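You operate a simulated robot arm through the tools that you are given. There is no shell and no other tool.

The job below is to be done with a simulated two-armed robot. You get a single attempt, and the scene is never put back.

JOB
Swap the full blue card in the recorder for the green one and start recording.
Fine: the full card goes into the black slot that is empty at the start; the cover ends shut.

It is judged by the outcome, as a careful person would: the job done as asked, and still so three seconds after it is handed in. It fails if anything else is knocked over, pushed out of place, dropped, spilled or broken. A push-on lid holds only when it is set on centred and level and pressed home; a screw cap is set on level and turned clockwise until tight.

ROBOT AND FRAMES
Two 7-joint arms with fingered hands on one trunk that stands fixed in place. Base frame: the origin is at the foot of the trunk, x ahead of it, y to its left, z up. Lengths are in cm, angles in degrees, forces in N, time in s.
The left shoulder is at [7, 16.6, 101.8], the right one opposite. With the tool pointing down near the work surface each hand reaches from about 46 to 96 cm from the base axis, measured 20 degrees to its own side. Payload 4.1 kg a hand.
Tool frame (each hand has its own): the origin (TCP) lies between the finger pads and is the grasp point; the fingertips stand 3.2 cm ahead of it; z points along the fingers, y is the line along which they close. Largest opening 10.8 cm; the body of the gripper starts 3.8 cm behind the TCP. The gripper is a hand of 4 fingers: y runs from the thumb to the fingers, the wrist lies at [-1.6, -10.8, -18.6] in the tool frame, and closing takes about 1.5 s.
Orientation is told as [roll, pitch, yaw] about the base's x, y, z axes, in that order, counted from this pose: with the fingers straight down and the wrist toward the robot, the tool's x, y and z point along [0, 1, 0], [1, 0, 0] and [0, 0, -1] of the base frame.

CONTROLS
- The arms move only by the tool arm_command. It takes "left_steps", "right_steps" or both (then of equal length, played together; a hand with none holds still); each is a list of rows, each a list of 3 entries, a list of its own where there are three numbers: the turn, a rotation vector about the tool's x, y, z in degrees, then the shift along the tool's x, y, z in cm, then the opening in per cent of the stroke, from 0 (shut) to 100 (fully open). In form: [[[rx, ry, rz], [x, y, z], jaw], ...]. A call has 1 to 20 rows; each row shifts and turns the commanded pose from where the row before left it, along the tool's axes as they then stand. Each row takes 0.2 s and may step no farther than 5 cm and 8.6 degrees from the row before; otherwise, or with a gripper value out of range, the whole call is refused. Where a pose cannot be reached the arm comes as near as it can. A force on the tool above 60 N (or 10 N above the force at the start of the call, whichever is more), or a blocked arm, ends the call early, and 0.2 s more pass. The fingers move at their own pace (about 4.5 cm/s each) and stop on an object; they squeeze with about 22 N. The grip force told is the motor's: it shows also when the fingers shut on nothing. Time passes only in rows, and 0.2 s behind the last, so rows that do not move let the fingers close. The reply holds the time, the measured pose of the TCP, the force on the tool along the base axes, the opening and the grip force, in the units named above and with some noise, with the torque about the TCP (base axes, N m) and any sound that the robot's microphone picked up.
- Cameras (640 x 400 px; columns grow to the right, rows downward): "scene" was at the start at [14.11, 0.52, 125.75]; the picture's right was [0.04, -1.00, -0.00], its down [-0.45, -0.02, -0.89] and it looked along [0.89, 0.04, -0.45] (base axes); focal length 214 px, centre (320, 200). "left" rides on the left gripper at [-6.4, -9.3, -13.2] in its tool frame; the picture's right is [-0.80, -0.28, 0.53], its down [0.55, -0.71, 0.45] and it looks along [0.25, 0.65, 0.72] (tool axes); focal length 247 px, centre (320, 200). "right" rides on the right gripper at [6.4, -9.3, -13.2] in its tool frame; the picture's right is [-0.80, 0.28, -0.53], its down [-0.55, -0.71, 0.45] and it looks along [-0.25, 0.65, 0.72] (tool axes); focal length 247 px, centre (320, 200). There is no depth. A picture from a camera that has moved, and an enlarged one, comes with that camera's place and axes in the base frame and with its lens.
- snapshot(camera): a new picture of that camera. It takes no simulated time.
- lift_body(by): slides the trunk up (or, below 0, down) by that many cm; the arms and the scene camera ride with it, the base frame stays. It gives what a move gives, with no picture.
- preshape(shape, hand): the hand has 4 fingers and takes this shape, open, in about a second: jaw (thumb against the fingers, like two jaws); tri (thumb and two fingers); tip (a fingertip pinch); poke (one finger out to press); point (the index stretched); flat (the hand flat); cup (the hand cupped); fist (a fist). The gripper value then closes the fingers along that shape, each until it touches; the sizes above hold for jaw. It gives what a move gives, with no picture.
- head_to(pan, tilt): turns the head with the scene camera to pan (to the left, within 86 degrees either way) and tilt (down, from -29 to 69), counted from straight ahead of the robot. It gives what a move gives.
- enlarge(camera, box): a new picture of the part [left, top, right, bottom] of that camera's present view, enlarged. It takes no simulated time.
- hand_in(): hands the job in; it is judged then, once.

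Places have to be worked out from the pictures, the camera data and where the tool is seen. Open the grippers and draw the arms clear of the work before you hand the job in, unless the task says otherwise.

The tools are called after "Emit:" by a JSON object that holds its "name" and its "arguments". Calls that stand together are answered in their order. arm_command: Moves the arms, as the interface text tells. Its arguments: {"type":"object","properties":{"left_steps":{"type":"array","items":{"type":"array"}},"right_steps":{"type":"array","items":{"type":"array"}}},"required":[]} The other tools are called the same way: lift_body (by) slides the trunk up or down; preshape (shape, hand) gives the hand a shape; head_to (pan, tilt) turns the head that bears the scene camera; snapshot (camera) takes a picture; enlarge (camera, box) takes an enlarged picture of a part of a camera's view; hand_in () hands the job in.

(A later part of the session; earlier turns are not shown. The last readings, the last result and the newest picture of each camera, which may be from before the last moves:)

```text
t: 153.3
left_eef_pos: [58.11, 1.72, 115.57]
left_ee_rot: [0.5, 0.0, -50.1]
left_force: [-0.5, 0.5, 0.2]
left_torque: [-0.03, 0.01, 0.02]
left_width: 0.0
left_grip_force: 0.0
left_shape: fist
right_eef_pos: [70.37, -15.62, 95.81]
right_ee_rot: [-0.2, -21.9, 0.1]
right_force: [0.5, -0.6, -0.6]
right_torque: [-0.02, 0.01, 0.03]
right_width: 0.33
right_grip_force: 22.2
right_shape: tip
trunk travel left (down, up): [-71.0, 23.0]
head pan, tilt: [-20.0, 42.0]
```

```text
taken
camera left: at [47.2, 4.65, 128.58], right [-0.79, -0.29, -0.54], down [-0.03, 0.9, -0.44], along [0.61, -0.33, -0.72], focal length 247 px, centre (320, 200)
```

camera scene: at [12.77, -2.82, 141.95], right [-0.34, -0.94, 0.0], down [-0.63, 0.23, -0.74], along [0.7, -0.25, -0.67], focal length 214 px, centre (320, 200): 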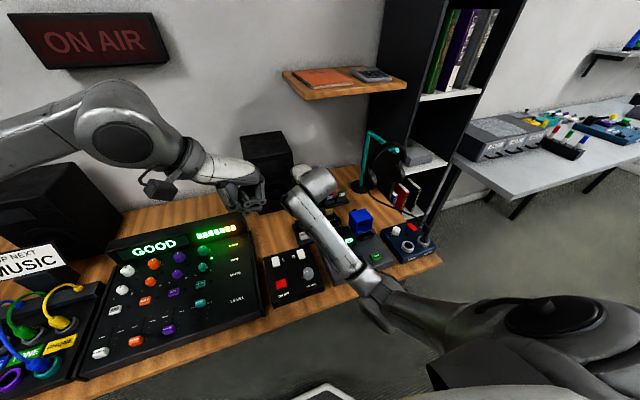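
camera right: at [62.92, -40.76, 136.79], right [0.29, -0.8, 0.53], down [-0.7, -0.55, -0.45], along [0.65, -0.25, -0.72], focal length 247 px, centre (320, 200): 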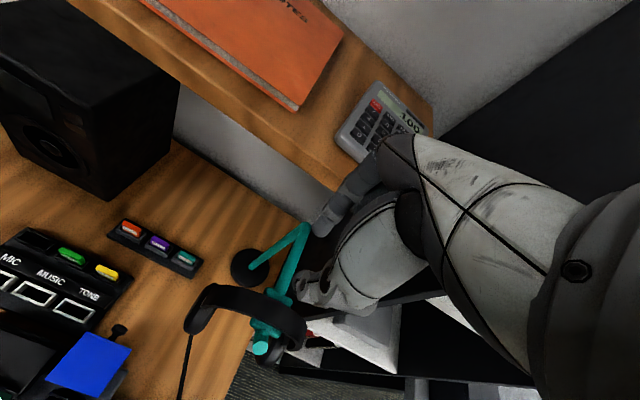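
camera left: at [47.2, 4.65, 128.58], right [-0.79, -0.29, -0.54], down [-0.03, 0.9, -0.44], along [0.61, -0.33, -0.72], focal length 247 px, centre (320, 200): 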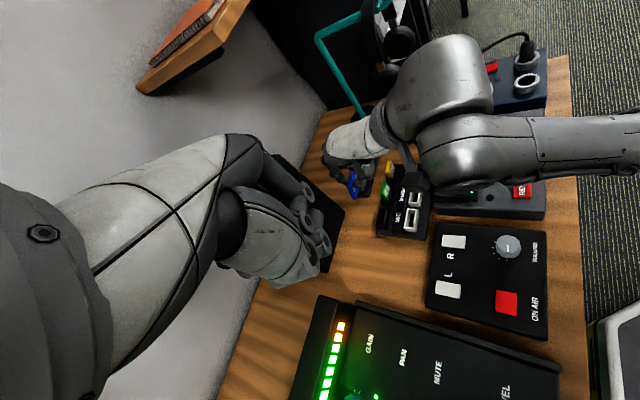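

Clear view now. I straighten the right hand to about -6° pitch and measure the card against the slot.

Emit:
{"name": "arm_command", "arguments": {"right_steps": [[[4, 0, 0], [0, 0.2, 0], 0], [[4, 0, 0], [0, 0.2, 0], 0], [[4, 0, 0], [0, 0.2, 0], 0], [[4, 0, 0], [0, 0.2, 0], 0], [[0, 0, 0], [0, 0, 0], 0]]}}

Emit:
{"name": "enlarge", "arguments": {"camera": "left", "box": [320, 140, 440, 240]}}

Emit:
{"name": "enlarge", "arguments": {"camera": "right", "box": [210, 180, 370, 320]}}

Emit:
{"name": "enlarge", "arguments": {"camera": "scene", "box": [270, 150, 370, 240]}}

```text
t: 154.5
left_eef_pos: [58.27, 1.61, 115.61]
left_ee_rot: [0.5, -0.1, -50.1]
left_force: [0.8, -0.1, -0.1]
left_torque: [-0.02, 0.02, 0.0]
left_width: 0.01
left_grip_force: 0.1
left_shape: fist
right_eef_pos: [71.04, -15.76, 95.97]
right_ee_rot: [-0.2, -5.9, 0.2]
right_force: [1.0, 0.9, -0.6]
right_torque: [0.03, 0.0, 0.01]
right_width: 0.31
right_grip_force: 21.8
right_shape: tip
trunk travel left (down, up): [-71.0, 23.0]
head pan, tilt: [-20.0, 42.0]
```

```text
4.00 times, centred on (380, 190) of left
camera zoom: at [47.19, 4.62, 128.57], right [-0.79, -0.29, -0.54], down [-0.03, 0.9, -0.44], along [0.61, -0.33, -0.72], focal length 988 px, centre (80, 240)
```

zoom: 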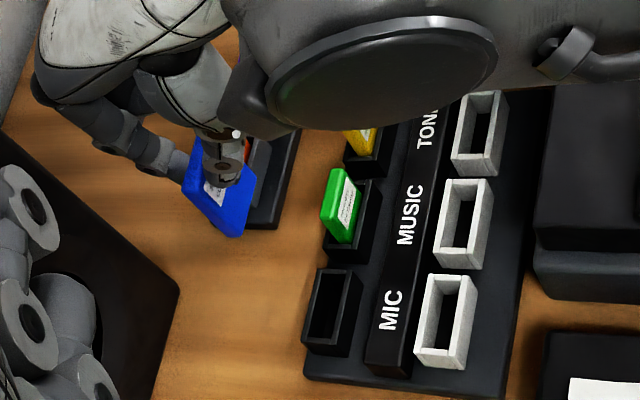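

```text
2.86 times, centred on (290, 250) of right
camera zoom: at [60.48, -9.32, 108.07], right [0.23, -0.8, 0.56], down [-0.65, -0.55, -0.52], along [0.72, -0.25, -0.65], focal length 706 px, centre (406, 57)
```

zoom: 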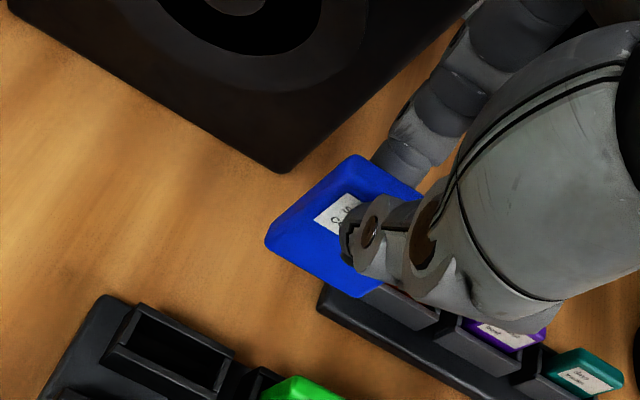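

```text
4.44 times, centred on (320, 195) of scene
camera zoom: at [12.81, -2.73, 141.95], right [-0.34, -0.94, 0.0], down [-0.63, 0.23, -0.74], along [0.7, -0.25, -0.67], focal length 953 px, centre (320, 222)
```

zoom: 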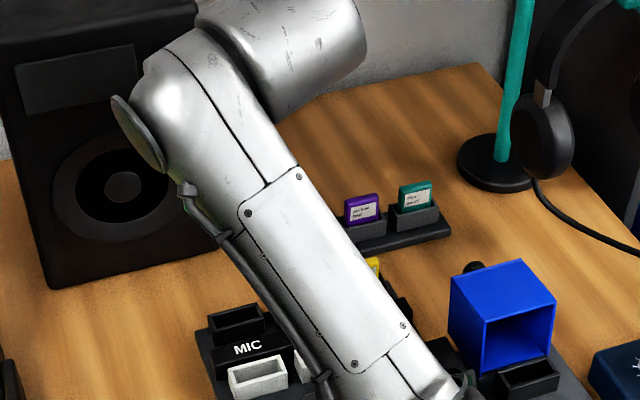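

I zoom tightly on the held card from the left camera to judge its tilt.

Emit:
{"name": "enlarge", "arguments": {"camera": "left", "box": [335, 165, 385, 205]}}

Emit:
{"name": "enlarge", "arguments": {"camera": "left", "box": [385, 175, 435, 235]}}

```text
10.00 times, centred on (360, 185) of left
camera zoom: at [47.19, 4.62, 128.57], right [-0.79, -0.29, -0.54], down [-0.03, 0.9, -0.44], along [0.61, -0.33, -0.72], focal length 2470 px, centre (-80, 350)
```

zoom: 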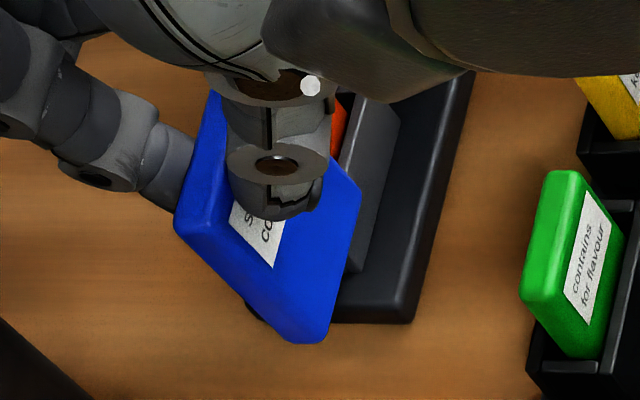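

```text
6.67 times, centred on (410, 205) of left
camera zoom: at [47.19, 4.62, 128.57], right [-0.79, -0.29, -0.54], down [-0.03, 0.9, -0.44], along [0.61, -0.33, -0.72], focal length 1646 px, centre (-280, 167)
```

zoom: 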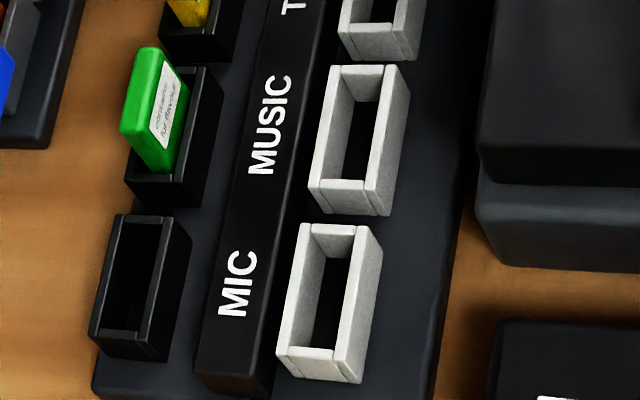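

The card is vertical within a few degrees. I zoom the right camera onto the MIC slot to get an accurate relative offset.

Emit:
{"name": "enlarge", "arguments": {"camera": "right", "box": [195, 275, 285, 335]}}

Emit:
{"name": "enlarge", "arguments": {"camera": "right", "box": [260, 210, 360, 280]}}

```text
6.67 times, centred on (240, 305) of right
camera zoom: at [60.48, -9.32, 108.07], right [0.23, -0.8, 0.56], down [-0.65, -0.55, -0.52], along [0.72, -0.25, -0.65], focal length 1646 px, centre (853, -500)
```

zoom: 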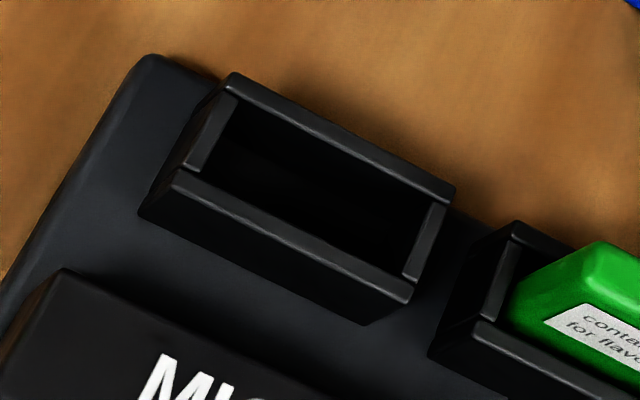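

```text
5.71 times, centred on (310, 245) of right
camera zoom: at [60.48, -9.32, 108.07], right [0.23, -0.8, 0.56], down [-0.65, -0.55, -0.52], along [0.72, -0.25, -0.65], focal length 1411 px, centre (377, -57)
```

zoom: 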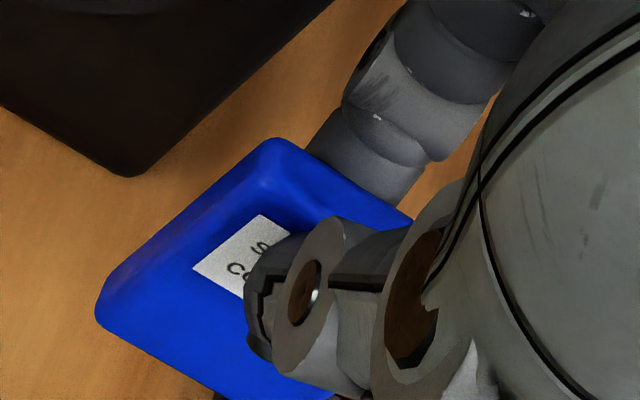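

MIC slot centre is confirmed at [71.8, -15.95]. I shift +0.25 cm in x and lower the trunk 9 cm, then look again.

Emit:
{"name": "arm_command", "arguments": {"right_steps": [[[0, 0, 0], [0, 0.25, 0], 0], [[0, 0, 0], [0, 0, 0], 0]]}}

Emit:
{"name": "lift_body", "arguments": {"by": -9}}

Emit:
{"name": "enlarge", "arguments": {"camera": "left", "box": [340, 160, 420, 230]}}

Emit:
{"name": "enlarge", "arguments": {"camera": "right", "box": [220, 210, 340, 310]}}

```text
t: 155.1
left_eef_pos: [58.19, 1.78, 115.5]
left_ee_rot: [0.4, 0.0, -50.1]
left_force: [-0.6, 0.4, -0.1]
left_torque: [-0.01, -0.01, -0.01]
left_width: 0.02
left_grip_force: 0.0
left_shape: fist
right_eef_pos: [71.4, -15.78, 96.0]
right_ee_rot: [-0.1, -5.9, 0.3]
right_force: [0.5, 0.1, -0.8]
right_torque: [0.0, 0.0, -0.02]
right_width: 0.31
right_grip_force: 21.6
right_shape: tip
trunk travel left (down, up): [-71.0, 23.0]
head pan, tilt: [-20.0, 42.0]
```

```text
t: 156.4
left_eef_pos: [58.11, 1.8, 106.51]
left_ee_rot: [0.5, 0.1, -50.1]
left_force: [0.1, 0.0, 1.0]
left_torque: [-0.01, 0.01, 0.0]
left_width: 0.0
left_grip_force: 0.1
left_shape: fist
right_eef_pos: [71.34, -15.85, 86.96]
right_ee_rot: [-0.1, -5.8, 0.2]
right_force: [-0.2, -0.4, -0.3]
right_torque: [0.02, 0.03, -0.01]
right_width: 0.31
right_grip_force: 21.8
right_shape: tip
trunk travel left (down, up): [-62.0, 32.0]
head pan, tilt: [-20.0, 42.0]
```

```text
5.71 times, centred on (380, 195) of left
camera zoom: at [47.18, 4.63, 119.58], right [-0.79, -0.29, -0.54], down [-0.03, 0.9, -0.44], along [0.61, -0.33, -0.72], focal length 1411 px, centre (-23, 229)
```

zoom: 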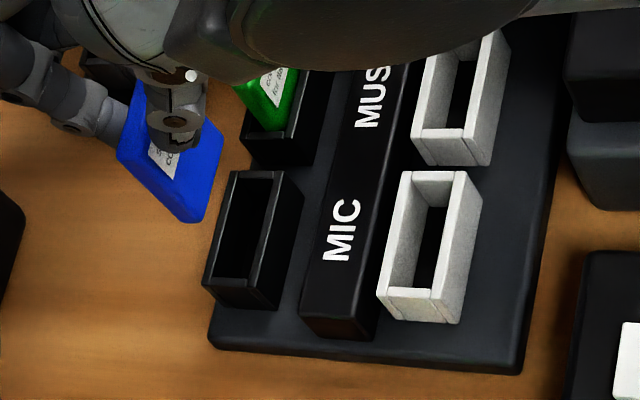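

```text
4.00 times, centred on (280, 260) of right
camera zoom: at [60.67, -9.34, 99.11], right [0.23, -0.8, 0.56], down [-0.65, -0.55, -0.52], along [0.72, -0.25, -0.65], focal length 988 px, centre (480, -40)
```

zoom: 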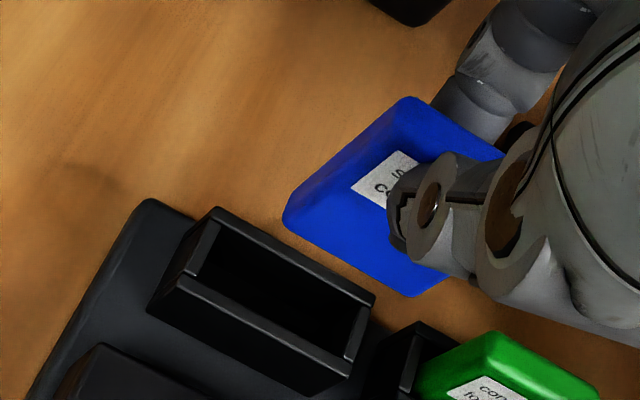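

I lower another 2.5 cm (card bottom ~1.5 cm above the rim) and check alignment again from both cameras.

Emit:
{"name": "lift_body", "arguments": {"by": -2.5}}

Emit:
{"name": "enlarge", "arguments": {"camera": "left", "box": [350, 170, 410, 220]}}

Emit:
{"name": "enlarge", "arguments": {"camera": "right", "box": [230, 220, 320, 290]}}

```text
t: 157.1
left_eef_pos: [58.26, 1.81, 103.99]
left_ee_rot: [0.5, -0.1, -50.1]
left_force: [0.5, -0.3, 0.3]
left_torque: [0.01, 0.01, 0.04]
left_width: 0.02
left_grip_force: 0.1
left_shape: fist
right_eef_pos: [71.12, -15.77, 84.44]
right_ee_rot: [-0.2, -5.9, 0.2]
right_force: [-0.1, 0.7, 1.0]
right_torque: [-0.01, 0.04, 0.01]
right_width: 0.33
right_grip_force: 22.6
right_shape: tip
trunk travel left (down, up): [-59.5, 34.5]
head pan, tilt: [-20.0, 42.0]
```

```text
8.00 times, centred on (380, 195) of left
camera zoom: at [47.16, 4.63, 117.09], right [-0.79, -0.29, -0.54], down [-0.03, 0.9, -0.44], along [0.61, -0.33, -0.72], focal length 1976 px, centre (-160, 240)
```

zoom: 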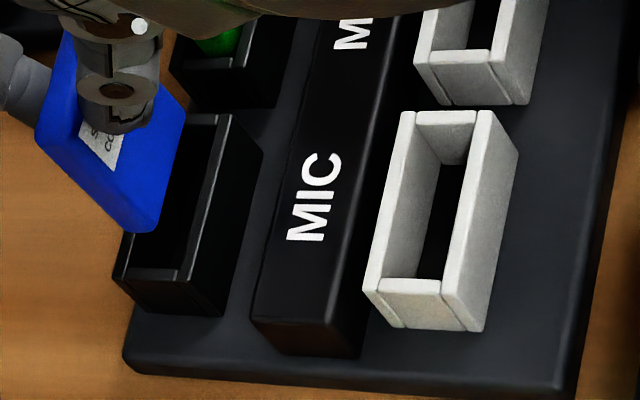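

```text
5.71 times, centred on (275, 255) of right
camera zoom: at [60.66, -9.34, 96.61], right [0.23, -0.8, 0.56], down [-0.65, -0.55, -0.52], along [0.72, -0.25, -0.65], focal length 1411 px, centre (577, -114)
```

zoom: 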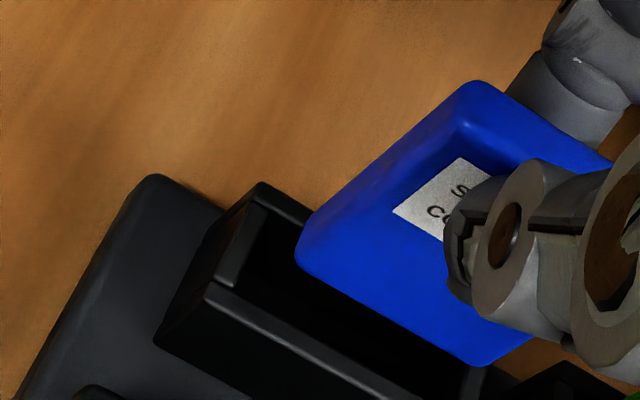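

I zoom closer on the gap between card bottom and slot in both cameras.

Emit:
{"name": "enlarge", "arguments": {"camera": "left", "box": [350, 180, 390, 210]}}

Emit:
{"name": "enlarge", "arguments": {"camera": "right", "box": [240, 240, 290, 280]}}

```text
13.33 times, centred on (370, 195) of left
camera zoom: at [47.16, 4.63, 117.09], right [-0.79, -0.29, -0.54], down [-0.03, 0.9, -0.44], along [0.61, -0.33, -0.72], focal length 3293 px, centre (-347, 267)
```

zoom: 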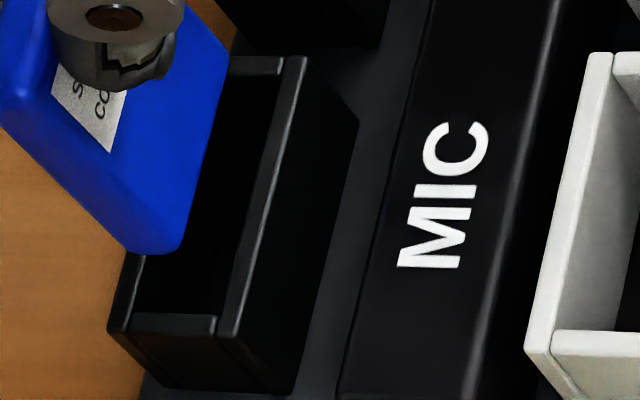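

```text
10.00 times, centred on (265, 260) of right
camera zoom: at [60.66, -9.34, 96.61], right [0.23, -0.8, 0.56], down [-0.65, -0.55, -0.52], along [0.72, -0.25, -0.65], focal length 2470 px, centre (870, -400)
```

zoom: 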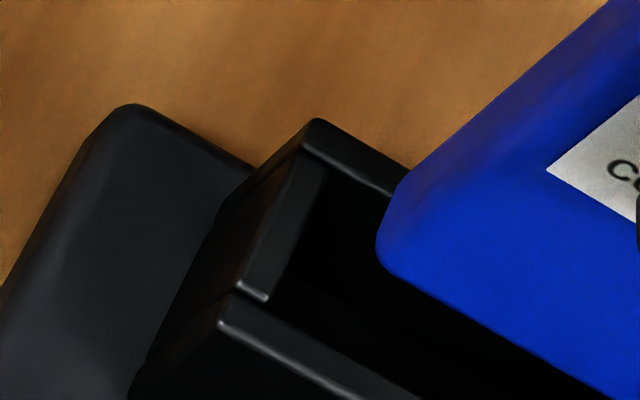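

Both cameras agree: the card's front bottom edge is flush with the slot's front inner wall, so I shift +0.22 in x and +0.1 in y, then lower 2.4 cm gently.

Emit:
{"name": "arm_command", "arguments": {"right_steps": [[[0, 0, 0], [0.1, 0.22, 0.02], 0], [[0, 0, 0], [0, -0.041, 0.398], 0], [[0, 0, 0], [0, -0.041, 0.398], 0], [[0, 0, 0], [0, -0.041, 0.398], 0], [[0, 0, 0], [0, -0.041, 0.398], 0], [[0, 0, 0], [0, 0, 0], 0]]}}

Emit:
{"name": "enlarge", "arguments": {"camera": "left", "box": [350, 180, 390, 210]}}

Emit:
{"name": "enlarge", "arguments": {"camera": "right", "box": [240, 230, 300, 280]}}

```text
t: 158.5
left_eef_pos: [58.35, 1.75, 104.14]
left_ee_rot: [0.5, 0.0, -50.1]
left_force: [0.8, 0.0, -0.7]
left_torque: [-0.04, 0.03, 0.02]
left_width: 0.0
left_grip_force: 0.0
left_shape: fist
right_eef_pos: [71.61, -15.75, 82.9]
right_ee_rot: [-0.2, -5.9, 0.3]
right_force: [0.5, -0.1, -0.3]
right_torque: [0.01, 0.04, 0.01]
right_width: 0.33
right_grip_force: 22.1
right_shape: tip
trunk travel left (down, up): [-59.5, 34.5]
head pan, tilt: [-20.0, 42.0]
```

```text
13.33 times, centred on (370, 195) of left
camera zoom: at [47.22, 4.63, 117.06], right [-0.79, -0.29, -0.54], down [-0.03, 0.9, -0.44], along [0.61, -0.33, -0.72], focal length 3293 px, centre (-347, 267)
```

zoom: 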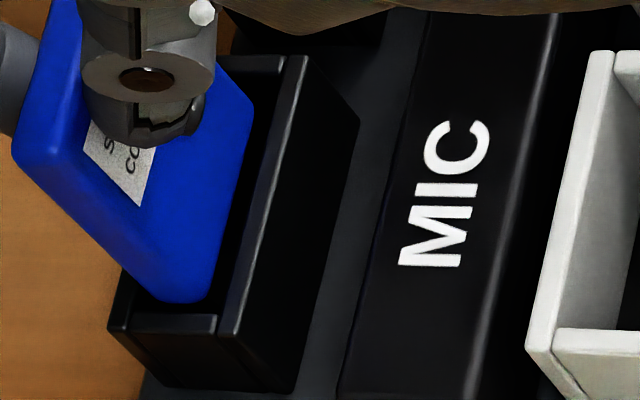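

```text
8.00 times, centred on (270, 255) of right
camera zoom: at [60.96, -9.27, 95.0], right [0.23, -0.8, 0.56], down [-0.65, -0.55, -0.52], along [0.72, -0.25, -0.65], focal length 1976 px, centre (720, -240)
```

zoom: 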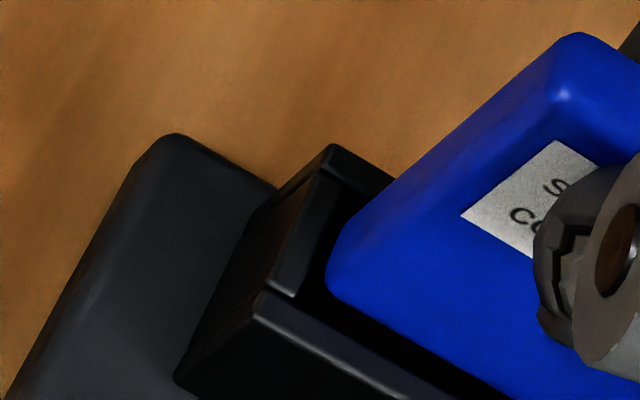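

The card bottom is now inside the slot opening outline. I continue down 1.6 cm in small steps.

Emit:
{"name": "arm_command", "arguments": {"right_steps": [[[0, 0, 0], [0, 0.02, 0.35], 0], [[0, 0, 0], [0, -0.036, 0.35], 0], [[0, 0, 0], [0, -0.036, 0.35], 0], [[0, 0, 0], [0, -0.036, 0.35], 0], [[0, 0, 0], [0, -0.02, 0.2], 0], [[0, 0, 0], [0, 0, 0], 0]]}}

Emit:
{"name": "enlarge", "arguments": {"camera": "left", "box": [350, 180, 390, 210]}}

Emit:
{"name": "enlarge", "arguments": {"camera": "right", "box": [240, 220, 320, 280]}}

```text
t: 159.9
left_eef_pos: [58.3, 1.75, 104.01]
left_ee_rot: [0.4, -0.1, -50.1]
left_force: [-0.8, 0.0, 0.8]
left_torque: [0.0, -0.02, -0.03]
left_width: 0.0
left_grip_force: 0.1
left_shape: fist
right_eef_pos: [71.57, -15.69, 81.16]
right_ee_rot: [-0.1, -5.9, 0.2]
right_force: [0.1, 0.1, -0.2]
right_torque: [0.01, -0.02, 0.01]
right_width: 0.33
right_grip_force: 21.7
right_shape: tip
trunk travel left (down, up): [-59.5, 34.5]
head pan, tilt: [-20.0, 42.0]
```

```text
13.33 times, centred on (370, 195) of left
camera zoom: at [47.22, 4.63, 117.06], right [-0.79, -0.29, -0.54], down [-0.03, 0.9, -0.44], along [0.61, -0.33, -0.72], focal length 3293 px, centre (-347, 267)
```

zoom: 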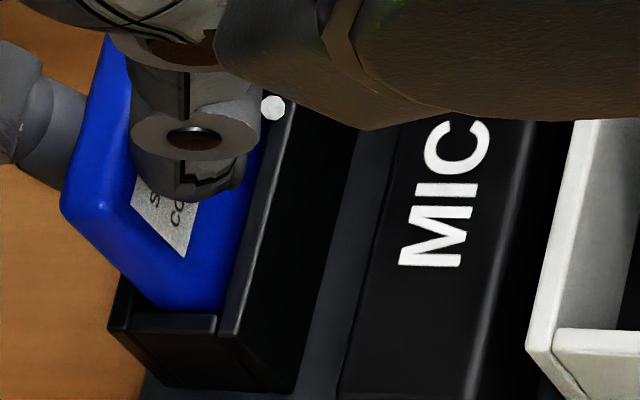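

```text
6.67 times, centred on (280, 250) of right
camera zoom: at [61.02, -9.24, 93.34], right [0.23, -0.8, 0.56], down [-0.65, -0.55, -0.52], along [0.72, -0.25, -0.65], focal length 1646 px, centre (587, -133)
```

zoom: 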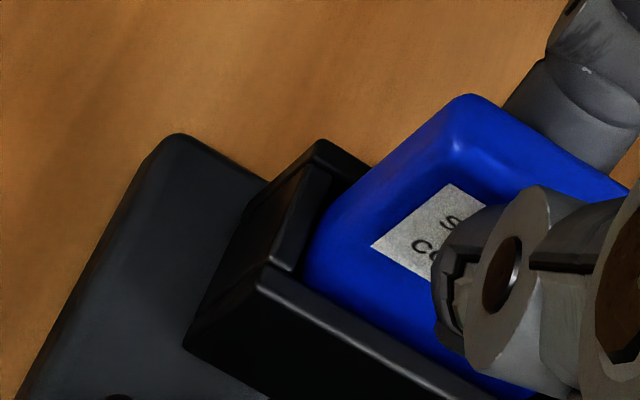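

Inserted 1.7 cm with zero force. I lower a little more until it seats.

Emit:
{"name": "arm_command", "arguments": {"right_steps": [[[0, 0, 0], [0, -0.026, 0.25], 0], [[0, 0, 0], [0, -0.026, 0.25], 0], [[0, 0, 0], [0, 0, 0], 0]]}}

Emit:
{"name": "enlarge", "arguments": {"camera": "left", "box": [340, 160, 410, 220]}}

```text
t: 160.7
left_eef_pos: [58.13, 1.68, 104.04]
left_ee_rot: [0.5, 0.0, -50.2]
left_force: [-0.2, -0.2, 0.4]
left_torque: [0.0, 0.05, -0.01]
left_width: 0.01
left_grip_force: 0.0
left_shape: fist
right_eef_pos: [71.57, -15.79, 80.88]
right_ee_rot: [-0.3, -6.0, 0.2]
right_force: [-0.1, 0.3, 4.6]
right_torque: [-0.01, -0.02, 0.03]
right_width: 0.32
right_grip_force: 22.3
right_shape: tip
trunk travel left (down, up): [-59.5, 34.5]
head pan, tilt: [-20.0, 42.0]
```

```text
6.67 times, centred on (375, 190) of left
camera zoom: at [47.16, 4.66, 117.09], right [-0.79, -0.29, -0.54], down [-0.03, 0.9, -0.44], along [0.61, -0.33, -0.72], focal length 1646 px, centre (-47, 267)
```

zoom: 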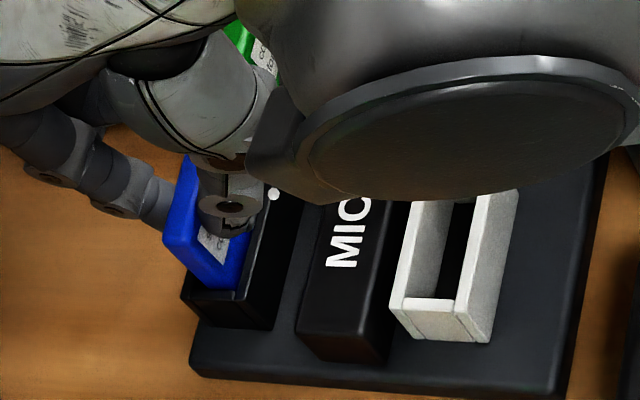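

The card bottomed (4.6 N). I release by opening to 16% and lift straight up.

Emit:
{"name": "arm_command", "arguments": {"right_steps": [[[0, 0, 0], [0, 0, 0], 8], [[0, 0, 0], [0, 0, 0], 14], [[0, 0, 0], [0, 0, 0], 16], [[0, 0, 0], [0, 0, 0], 16], [[0, 0, 0], [0, 0.05, -0.5], 16], [[0, 0, 0], [0, 0.05, -0.5], 16], [[0, 0, 0], [0, 0.1, -1.0], 16], [[0, 0, 0], [0, 0.2, -2.0], 16], [[0, 0, 0], [0, 0.2, -2.0], 16], [[0, 0, 0], [0, 0, 0], 16]]}}

Emit:
{"name": "enlarge", "arguments": {"camera": "left", "box": [340, 150, 430, 230]}}

Emit:
{"name": "enlarge", "arguments": {"camera": "right", "box": [190, 220, 350, 340]}}

```text
t: 162.9
left_eef_pos: [58.24, 1.69, 103.96]
left_ee_rot: [0.6, 0.0, -50.0]
left_force: [-0.1, -0.1, 0.0]
left_torque: [-0.01, 0.0, 0.02]
left_width: 0.0
left_grip_force: 0.1
left_shape: fist
right_eef_pos: [71.53, -15.6, 86.85]
right_ee_rot: [-0.1, -5.9, 0.2]
right_force: [0.4, 1.1, -0.9]
right_torque: [-0.01, -0.02, -0.01]
right_width: 1.68
right_grip_force: 0.1
right_shape: tip
trunk travel left (down, up): [-59.5, 34.5]
head pan, tilt: [-20.0, 42.0]
```

```text
5.00 times, centred on (385, 190) of left
camera zoom: at [47.22, 4.62, 117.06], right [-0.79, -0.29, -0.54], down [-0.03, 0.9, -0.44], along [0.61, -0.33, -0.72], focal length 1235 px, centre (-5, 250)
```

zoom: 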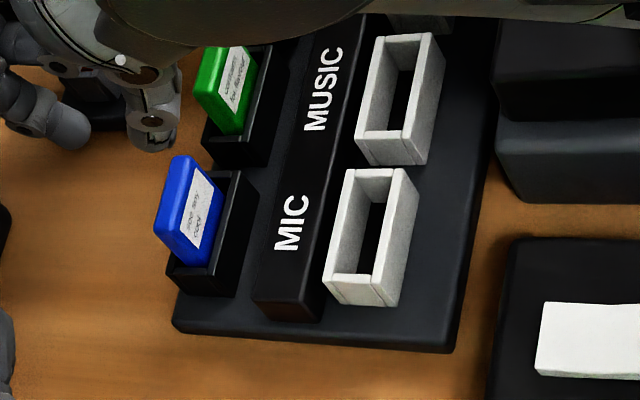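

```text
3.33 times, centred on (270, 280) of right
camera zoom: at [60.88, -9.19, 99.08], right [0.23, -0.8, 0.56], down [-0.65, -0.55, -0.52], along [0.72, -0.25, -0.65], focal length 823 px, centre (487, -67)
```

zoom: 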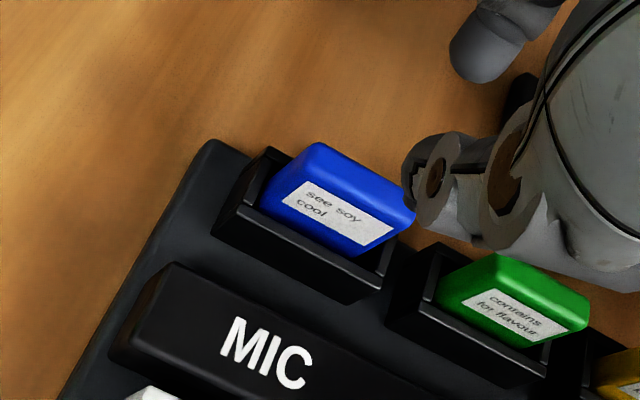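

The blue card is seated in the black MIC slot, level with its neighbours. Now I shift 6.2 cm right over the green card and check alignment.

Emit:
{"name": "arm_command", "arguments": {"right_steps": [[[0, 0, 0], [-2.1, 0, 0], 22], [[0, 0, 0], [-2.1, 0, 0], 22], [[0, 0, 0], [-2.0, 0, 0], 22], [[0, 0, 0], [0, -0.1, 1.0], 22], [[0, 0, 0], [0, 0, 0], 22]]}}

Emit:
{"name": "enlarge", "arguments": {"camera": "left", "box": [340, 140, 430, 220]}}

Emit:
{"name": "enlarge", "arguments": {"camera": "right", "box": [210, 210, 350, 320]}}

Emit:
{"name": "enlarge", "arguments": {"camera": "scene", "box": [270, 170, 370, 250]}}

```text
t: 164.1
left_eef_pos: [58.17, 1.64, 103.97]
left_ee_rot: [0.6, -0.1, -50.0]
left_force: [-0.4, 0.9, 0.3]
left_torque: [-0.03, 0.0, -0.02]
left_width: 0.0
left_grip_force: 0.0
left_shape: fist
right_eef_pos: [71.57, -21.93, 85.9]
right_ee_rot: [-0.1, -6.0, 0.2]
right_force: [0.2, -0.4, 0.4]
right_torque: [0.0, -0.05, 0.0]
right_width: 2.34
right_grip_force: 0.1
right_shape: tip
trunk travel left (down, up): [-59.5, 34.5]
head pan, tilt: [-20.0, 42.0]
```

```text
5.00 times, centred on (385, 180) of left
camera zoom: at [47.21, 4.62, 117.06], right [-0.79, -0.29, -0.54], down [-0.03, 0.9, -0.44], along [0.61, -0.33, -0.72], focal length 1235 px, centre (-5, 300)
```

zoom: 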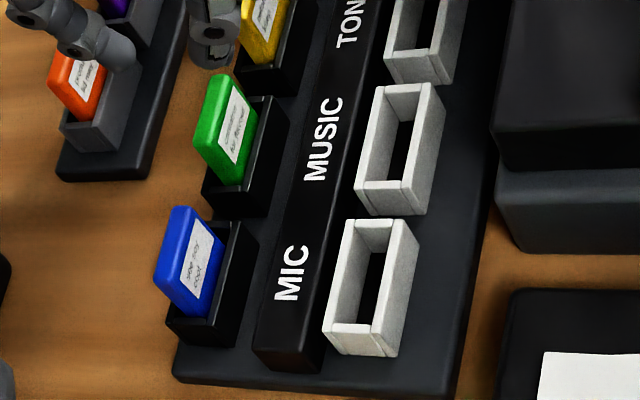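

```text
3.64 times, centred on (280, 265) of right
camera zoom: at [60.96, -15.51, 98.08], right [0.23, -0.8, 0.56], down [-0.65, -0.55, -0.52], along [0.72, -0.25, -0.65], focal length 898 px, centre (466, -36)
```

zoom: 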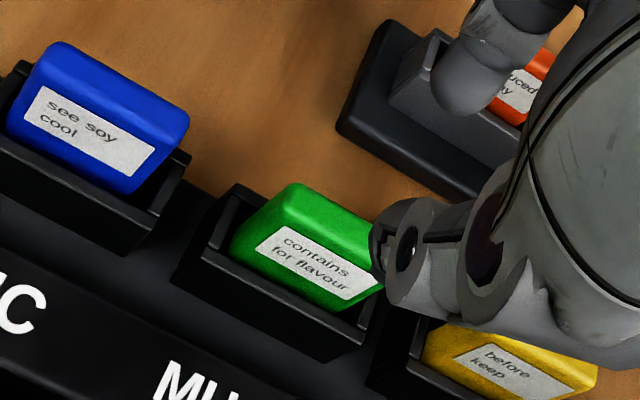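

```text
5.00 times, centred on (320, 210) of scene
camera zoom: at [12.83, -2.73, 130.44], right [-0.34, -0.94, 0.0], down [-0.63, 0.23, -0.74], along [0.7, -0.25, -0.67], focal length 1072 px, centre (320, 150)
```

zoom: 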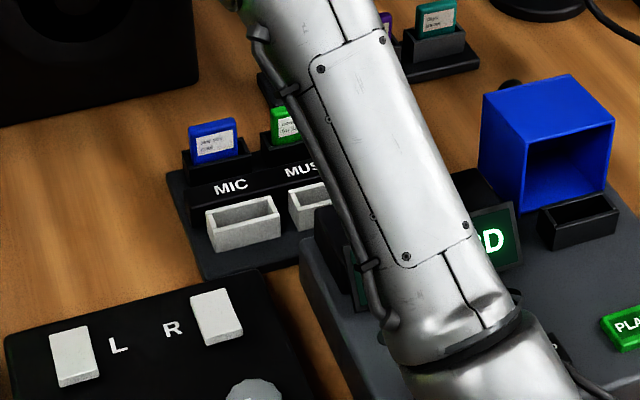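

Alignment looks the same as it was for the blue card. I descend to grip height (TCP z≈81) in steps.

Emit:
{"name": "arm_command", "arguments": {"right_steps": [[[0, 0, 0], [0.1, -0.072, 0.7], 22], [[0, 0, 0], [0, -0.072, 0.7], 22], [[0, 0, 0], [0, -0.072, 0.7], 22], [[0, 0, 0], [0, -0.072, 0.7], 22], [[0, 0, 0], [0, 0, 0], 22]]}}

Emit:
{"name": "enlarge", "arguments": {"camera": "left", "box": [355, 145, 405, 185]}}

Emit:
{"name": "enlarge", "arguments": {"camera": "right", "box": [230, 210, 350, 310]}}

```text
t: 165.3
left_eef_pos: [58.28, 1.7, 103.98]
left_ee_rot: [0.4, -0.1, -50.0]
left_force: [-0.4, 0.2, -0.3]
left_torque: [-0.02, 0.02, 0.01]
left_width: 0.0
left_grip_force: 0.1
left_shape: fist
right_eef_pos: [71.41, -21.74, 83.01]
right_ee_rot: [-0.2, -5.9, 0.2]
right_force: [0.6, 0.7, 0.3]
right_torque: [0.0, -0.01, 0.01]
right_width: 2.34
right_grip_force: 0.0
right_shape: tip
trunk travel left (down, up): [-59.5, 34.5]
head pan, tilt: [-20.0, 42.0]
```

```text
10.00 times, centred on (380, 165) of left
camera zoom: at [47.21, 4.64, 117.06], right [-0.79, -0.29, -0.54], down [-0.03, 0.9, -0.44], along [0.61, -0.33, -0.72], focal length 2470 px, centre (-280, 550)
```

zoom: 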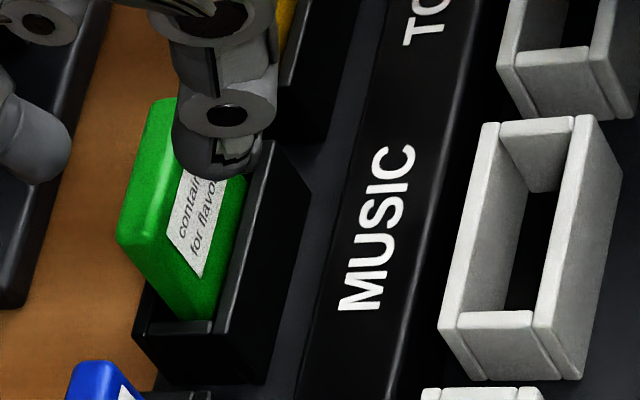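

```text
4.00 times, centred on (290, 260) of right
camera zoom: at [60.89, -15.39, 95.1], right [0.23, -0.8, 0.56], down [-0.65, -0.55, -0.52], along [0.72, -0.25, -0.65], focal length 988 px, centre (440, -40)
```

zoom: 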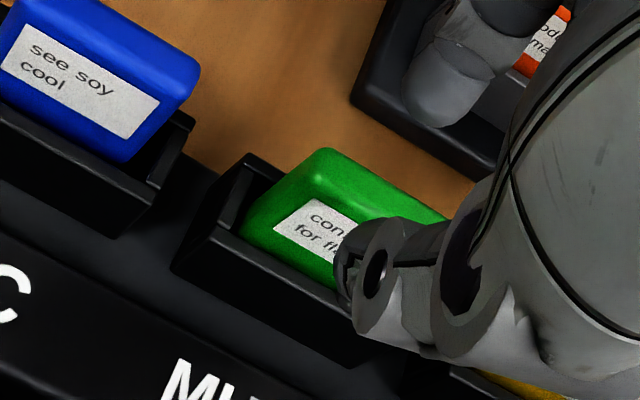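

Clearances on both sides are small but even. I go down the last 2 cm.

Emit:
{"name": "arm_command", "arguments": {"right_steps": [[[0, 0, 0], [0, -0.04, 0.5], 24], [[0, 0, 0], [0, -0.05, 0.5], 24], [[0, 0, 0], [0, -0.05, 0.5], 24], [[0, 0, 0], [0, -0.05, 0.5], 24], [[0, 0, 0], [0, 0, 0], 24]]}}

Emit:
{"name": "enlarge", "arguments": {"camera": "left", "box": [355, 145, 405, 185]}}

Emit:
{"name": "enlarge", "arguments": {"camera": "right", "box": [230, 210, 350, 310]}}

```text
t: 166.5
left_eef_pos: [58.28, 1.69, 104.07]
left_ee_rot: [0.5, 0.0, -50.1]
left_force: [0.1, -0.2, 0.0]
left_torque: [0.02, 0.03, -0.02]
left_width: 0.0
left_grip_force: 0.0
left_shape: fist
right_eef_pos: [71.55, -21.72, 80.98]
right_ee_rot: [-0.2, -5.9, 0.2]
right_force: [-0.1, 0.1, -0.2]
right_torque: [-0.02, 0.01, -0.01]
right_width: 2.53
right_grip_force: 0.1
right_shape: tip
trunk travel left (down, up): [-59.5, 34.5]
head pan, tilt: [-20.0, 42.0]
```

```text
10.00 times, centred on (380, 165) of left
camera zoom: at [47.21, 4.64, 117.06], right [-0.79, -0.29, -0.54], down [-0.03, 0.9, -0.44], along [0.61, -0.33, -0.72], focal length 2470 px, centre (-280, 550)
```

zoom: 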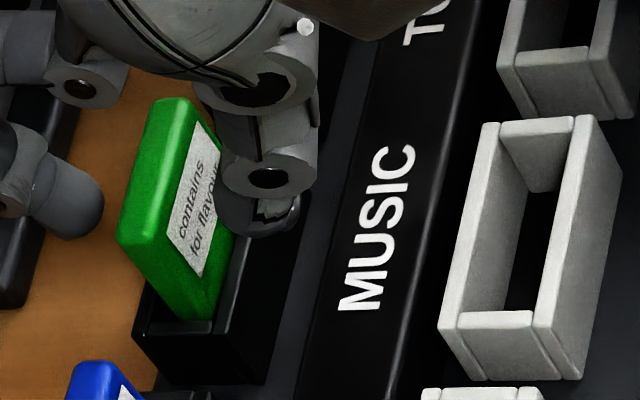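

```text
4.00 times, centred on (290, 260) of right
camera zoom: at [60.97, -15.32, 93.05], right [0.23, -0.8, 0.56], down [-0.65, -0.55, -0.52], along [0.72, -0.25, -0.65], focal length 988 px, centre (440, -40)
```

zoom: 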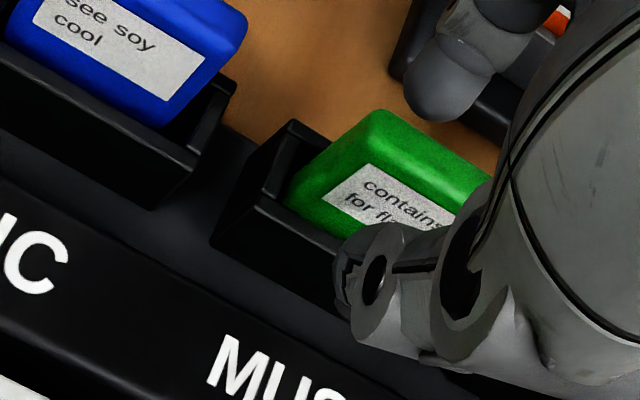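

Fingers straddle the green card cleanly. I close on it.

Emit:
{"name": "arm_command", "arguments": {"right_steps": [[[0, 0, 0], [0, 0, 0], 15], [[0, 0, 0], [0, 0, 0], 8], [[0, 0, 0], [0, 0, 0], 3], [[0, 0, 0], [0, 0, 0], 0], [[0, 0, 0], [0, 0, 0], 0], [[0, 0, 0], [0, 0, 0], 0]]}}

Emit:
{"name": "enlarge", "arguments": {"camera": "left", "box": [355, 145, 405, 185]}}

Emit:
{"name": "enlarge", "arguments": {"camera": "right", "box": [230, 210, 350, 310]}}

```text
t: 167.9
left_eef_pos: [58.36, 1.64, 104.09]
left_ee_rot: [0.5, -0.1, -50.1]
left_force: [0.4, 0.0, -0.7]
left_torque: [0.0, 0.02, 0.05]
left_width: 0.0
left_grip_force: 0.0
left_shape: fist
right_eef_pos: [71.66, -21.76, 80.89]
right_ee_rot: [-0.3, -5.9, 0.2]
right_force: [0.6, 0.6, 0.1]
right_torque: [-0.02, 0.0, -0.01]
right_width: 0.46
right_grip_force: 22.2
right_shape: tip
trunk travel left (down, up): [-59.5, 34.5]
head pan, tilt: [-20.0, 42.0]
```

```text
10.00 times, centred on (380, 165) of left
camera zoom: at [47.22, 4.63, 117.06], right [-0.79, -0.29, -0.54], down [-0.03, 0.9, -0.44], along [0.61, -0.33, -0.72], focal length 2470 px, centre (-280, 550)
```

zoom: 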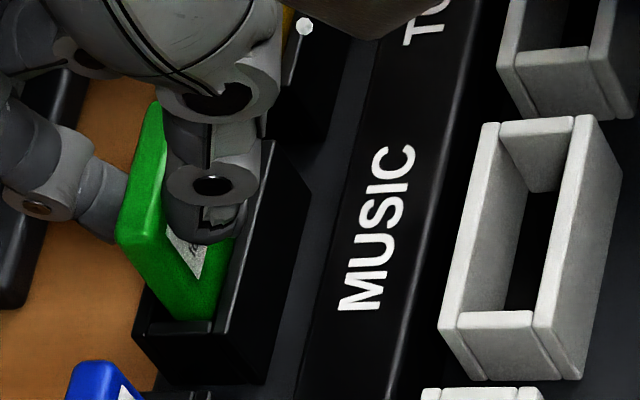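

```text
4.00 times, centred on (290, 260) of right
camera zoom: at [60.98, -15.32, 93.06], right [0.23, -0.8, 0.56], down [-0.65, -0.55, -0.52], along [0.72, -0.25, -0.65], focal length 988 px, centre (440, -40)
```

zoom: 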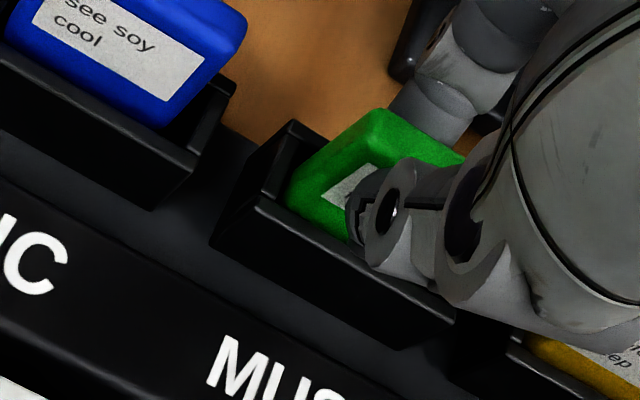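

Green is gripped and stayed upright. I lift it straight out.

Emit:
{"name": "arm_command", "arguments": {"right_steps": [[[0, 0, 0], [0, 0.05, -0.5], 0], [[0, 0, 0], [0, 0.05, -0.5], 0], [[0, 0, 0], [0, 0.1, -1.0], 0], [[0, 0, 0], [0, 0.1, -1.0], 0], [[0, 0, 0], [0, 0.1, -1.0], 0], [[0, 0, 0], [0, 0.1, -1.0], 0], [[0, 0, 0], [0, 0, 0], 0]]}}

Emit:
{"name": "lift_body", "arguments": {"by": 8}}

Emit:
{"name": "enlarge", "arguments": {"camera": "left", "box": [320, 110, 440, 230]}}

```text
t: 169.5
left_eef_pos: [58.17, 1.65, 103.96]
left_ee_rot: [0.5, 0.0, -50.0]
left_force: [-0.5, -1.0, 0.5]
left_torque: [0.0, 0.05, -0.02]
left_width: 0.0
left_grip_force: 0.1
left_shape: fist
right_eef_pos: [71.56, -21.82, 85.98]
right_ee_rot: [-0.1, -5.9, 0.1]
right_force: [-0.3, -0.6, 0.1]
right_torque: [-0.01, 0.0, 0.0]
right_width: 0.44
right_grip_force: 21.5
right_shape: tip
trunk travel left (down, up): [-59.5, 34.5]
head pan, tilt: [-20.0, 42.0]
```

```text
t: 170.7
left_eef_pos: [58.22, 1.62, 111.99]
left_ee_rot: [0.5, 0.0, -50.1]
left_force: [0.3, 0.4, -0.1]
left_torque: [0.03, -0.01, -0.03]
left_width: 0.03
left_grip_force: 0.1
left_shape: fist
right_eef_pos: [71.58, -21.76, 93.93]
right_ee_rot: [-0.2, -5.9, 0.2]
right_force: [-0.2, 0.8, 0.6]
right_torque: [0.0, 0.03, 0.01]
right_width: 0.49
right_grip_force: 22.2
right_shape: tip
trunk travel left (down, up): [-67.5, 26.5]
head pan, tilt: [-20.0, 42.0]
```

```text
3.33 times, centred on (380, 170) of left
camera zoom: at [47.25, 4.64, 125.04], right [-0.79, -0.29, -0.54], down [-0.03, 0.9, -0.44], along [0.61, -0.33, -0.72], focal length 823 px, centre (120, 300)
```

zoom: 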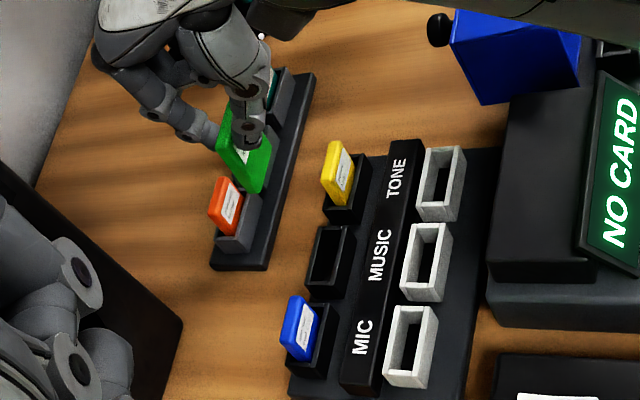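

Green is out; display says NO CARD. I tilt to -18° and carry it back above the recorder slot, using the same pose that worked for blue.

Emit:
{"name": "arm_command", "arguments": {"right_steps": [[[-4, 0, 0], [0, 0, 0], 0], [[-4, 0, 0], [0, 0, 0], 0], [[-4, 0, 0], [0, 0, 0], 0], [[0, 0, 0], [-2.43, -2.96, -0.96], 0], [[0, 0, 0], [-2.43, -2.96, -0.96], 0], [[0, 0, 0], [-2.43, -2.96, -0.96], 0], [[0, 0, 0], [-2.43, -2.96, -0.96], 0], [[0, 0, 0], [-2.43, -2.96, -0.96], 0], [[0, 0, 0], [-2.39, -2.96, -0.96], 0], [[0, 0, 0], [0, 0, 0], 0]]}}

Emit:
{"name": "snapshot", "arguments": {"camera": "left"}}

Emit:
{"name": "enlarge", "arguments": {"camera": "scene", "box": [340, 170, 420, 240]}}

```text
t: 172.8
left_eef_pos: [58.43, 1.77, 111.95]
left_ee_rot: [0.4, 0.0, -50.1]
left_force: [0.6, 0.1, 0.1]
left_torque: [-0.01, 0.01, -0.02]
left_width: 0.0
left_grip_force: 0.1
left_shape: fist
right_eef_pos: [52.86, -36.31, 94.06]
right_ee_rot: [-0.2, -17.8, 0.2]
right_force: [1.4, 0.2, -0.3]
right_torque: [0.0, 0.02, -0.01]
right_width: 0.48
right_grip_force: 21.6
right_shape: tip
trunk travel left (down, up): [-67.5, 26.5]
head pan, tilt: [-20.0, 42.0]
```

```text
taken
camera left: at [47.3, 4.71, 125.02], right [-0.79, -0.29, -0.54], down [-0.03, 0.9, -0.44], along [0.61, -0.33, -0.72], focal length 247 px, centre (320, 200)
```

left: 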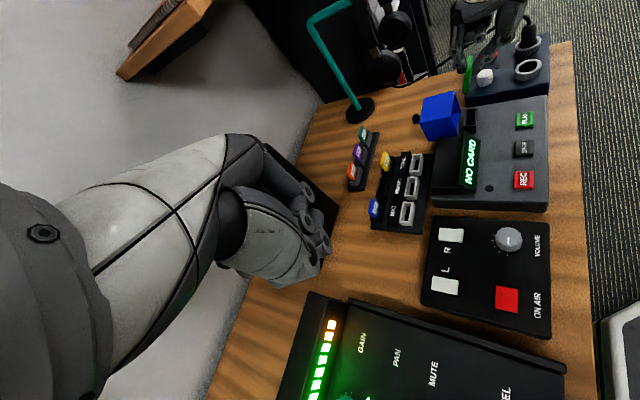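

```text
5.71 times, centred on (380, 205) of scene
camera zoom: at [12.93, -2.63, 138.43], right [-0.34, -0.94, 0.0], down [-0.63, 0.23, -0.74], along [0.7, -0.25, -0.67], focal length 1226 px, centre (-23, 171)
```

zoom: 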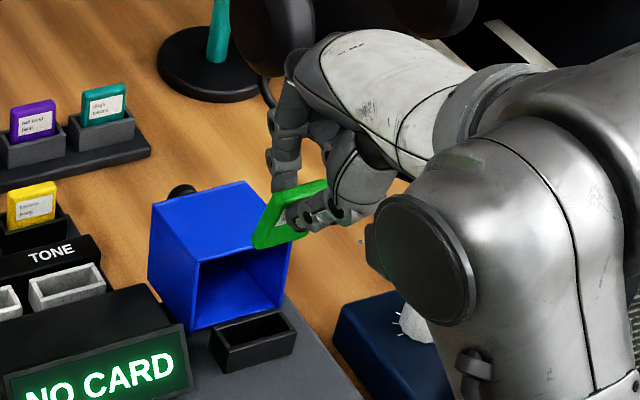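

Now I lower the trunk 6.3 cm so the card bottom is about 2 cm above the slot, and check the alignment.

Emit:
{"name": "lift_body", "arguments": {"by": -6.3}}

Emit:
{"name": "enlarge", "arguments": {"camera": "left", "box": [440, 50, 510, 120]}}

Emit:
{"name": "enlarge", "arguments": {"camera": "right", "box": [220, 210, 340, 310]}}

Emit:
{"name": "enlarge", "arguments": {"camera": "scene", "box": [350, 180, 410, 235]}}

```text
t: 173.9
left_eef_pos: [58.21, 1.71, 105.75]
left_ee_rot: [0.5, 0.0, -50.1]
left_force: [0.4, -0.1, 0.5]
left_torque: [-0.05, 0.02, 0.02]
left_width: 0.02
left_grip_force: 0.0
left_shape: fist
right_eef_pos: [52.82, -36.41, 87.71]
right_ee_rot: [-0.2, -17.9, 0.2]
right_force: [0.2, 0.1, -0.7]
right_torque: [-0.01, 0.01, -0.01]
right_width: 0.47
right_grip_force: 22.3
right_shape: tip
trunk travel left (down, up): [-61.2, 32.8]
head pan, tilt: [-20.0, 42.0]
```

```text
5.71 times, centred on (475, 85) of left
camera zoom: at [47.19, 4.64, 118.78], right [-0.79, -0.29, -0.54], down [-0.03, 0.9, -0.44], along [0.61, -0.33, -0.72], focal length 1411 px, centre (-566, 857)
```

zoom: 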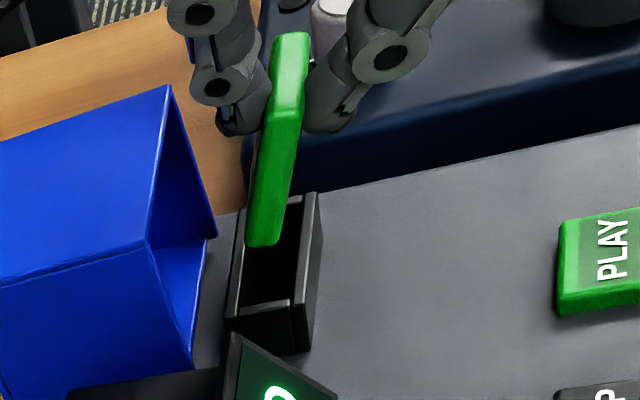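

```text
4.00 times, centred on (280, 260) of right
camera zoom: at [39.92, -29.96, 97.45], right [0.11, -0.8, 0.6], down [-0.53, -0.55, -0.64], along [0.84, -0.25, -0.48], focal length 988 px, centre (480, -40)
```

zoom: 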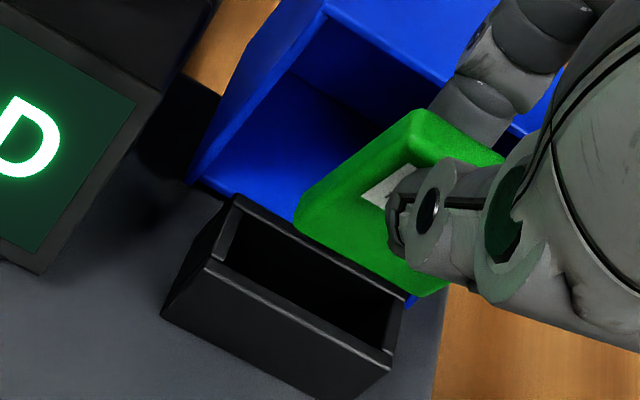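

```text
7.27 times, centred on (380, 208) of scene
camera zoom: at [12.81, -2.71, 132.15], right [-0.34, -0.94, 0.0], down [-0.63, 0.23, -0.74], along [0.7, -0.25, -0.67], focal length 1560 px, centre (-116, 146)
```

zoom: 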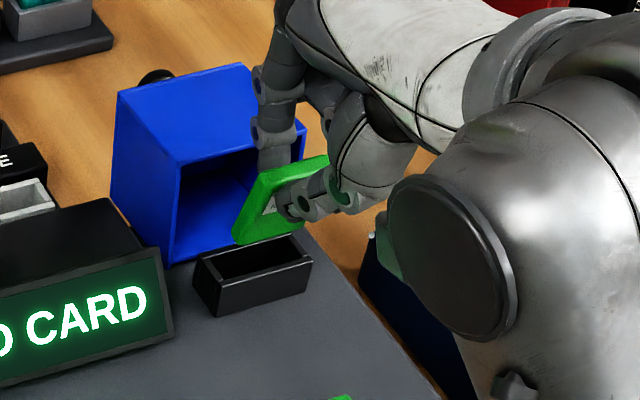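

The card's bottom front edge is at the slot's front wall line, so I shift +0.25 cm in x and descend 2.4 cm gently.

Emit:
{"name": "arm_command", "arguments": {"right_steps": [[[0, 0, 0], [0, 0.238, 0.077], 0], [[0, 0, 0], [0, -0.123, 0.381], 0], [[0, 0, 0], [0, -0.123, 0.381], 0], [[0, 0, 0], [0, -0.123, 0.381], 0], [[0, 0, 0], [0, -0.123, 0.381], 0], [[0, 0, 0], [0, -0.123, 0.381], 0], [[0, 0, 0], [0, 0, 0], 0]]}}

Emit:
{"name": "enlarge", "arguments": {"camera": "left", "box": [440, 60, 500, 120]}}

Emit:
{"name": "enlarge", "arguments": {"camera": "right", "box": [220, 210, 340, 310]}}

```text
t: 175.5
left_eef_pos: [58.14, 1.8, 105.85]
left_ee_rot: [0.5, 0.0, -50.1]
left_force: [-0.9, 0.0, -0.5]
left_torque: [0.01, -0.05, 0.02]
left_width: 0.0
left_grip_force: 0.1
left_shape: fist
right_eef_pos: [52.98, -36.38, 86.04]
right_ee_rot: [-0.2, -18.1, 0.1]
right_force: [-3.0, 0.4, 14.3]
right_torque: [0.01, -0.05, 0.05]
right_width: 0.53
right_grip_force: 21.6
right_shape: tip
trunk travel left (down, up): [-61.2, 32.8]
head pan, tilt: [-20.0, 42.0]
```

```text
6.67 times, centred on (470, 90) of left
camera zoom: at [47.03, 4.73, 118.86], right [-0.79, -0.29, -0.54], down [-0.03, 0.9, -0.44], along [0.61, -0.34, -0.72], focal length 1646 px, centre (-680, 933)
```

zoom: 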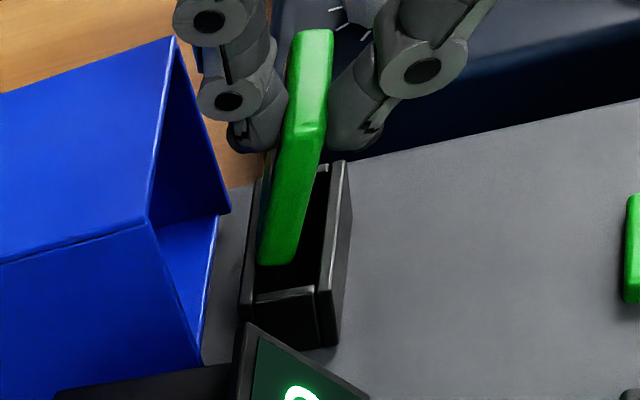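

```text
4.00 times, centred on (280, 260) of right
camera zoom: at [40.1, -29.91, 95.59], right [0.1, -0.8, 0.6], down [-0.53, -0.55, -0.64], along [0.84, -0.25, -0.48], focal length 988 px, centre (480, -40)
```

zoom: 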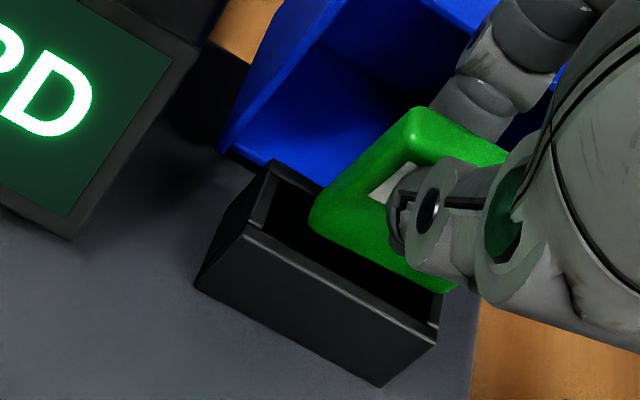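

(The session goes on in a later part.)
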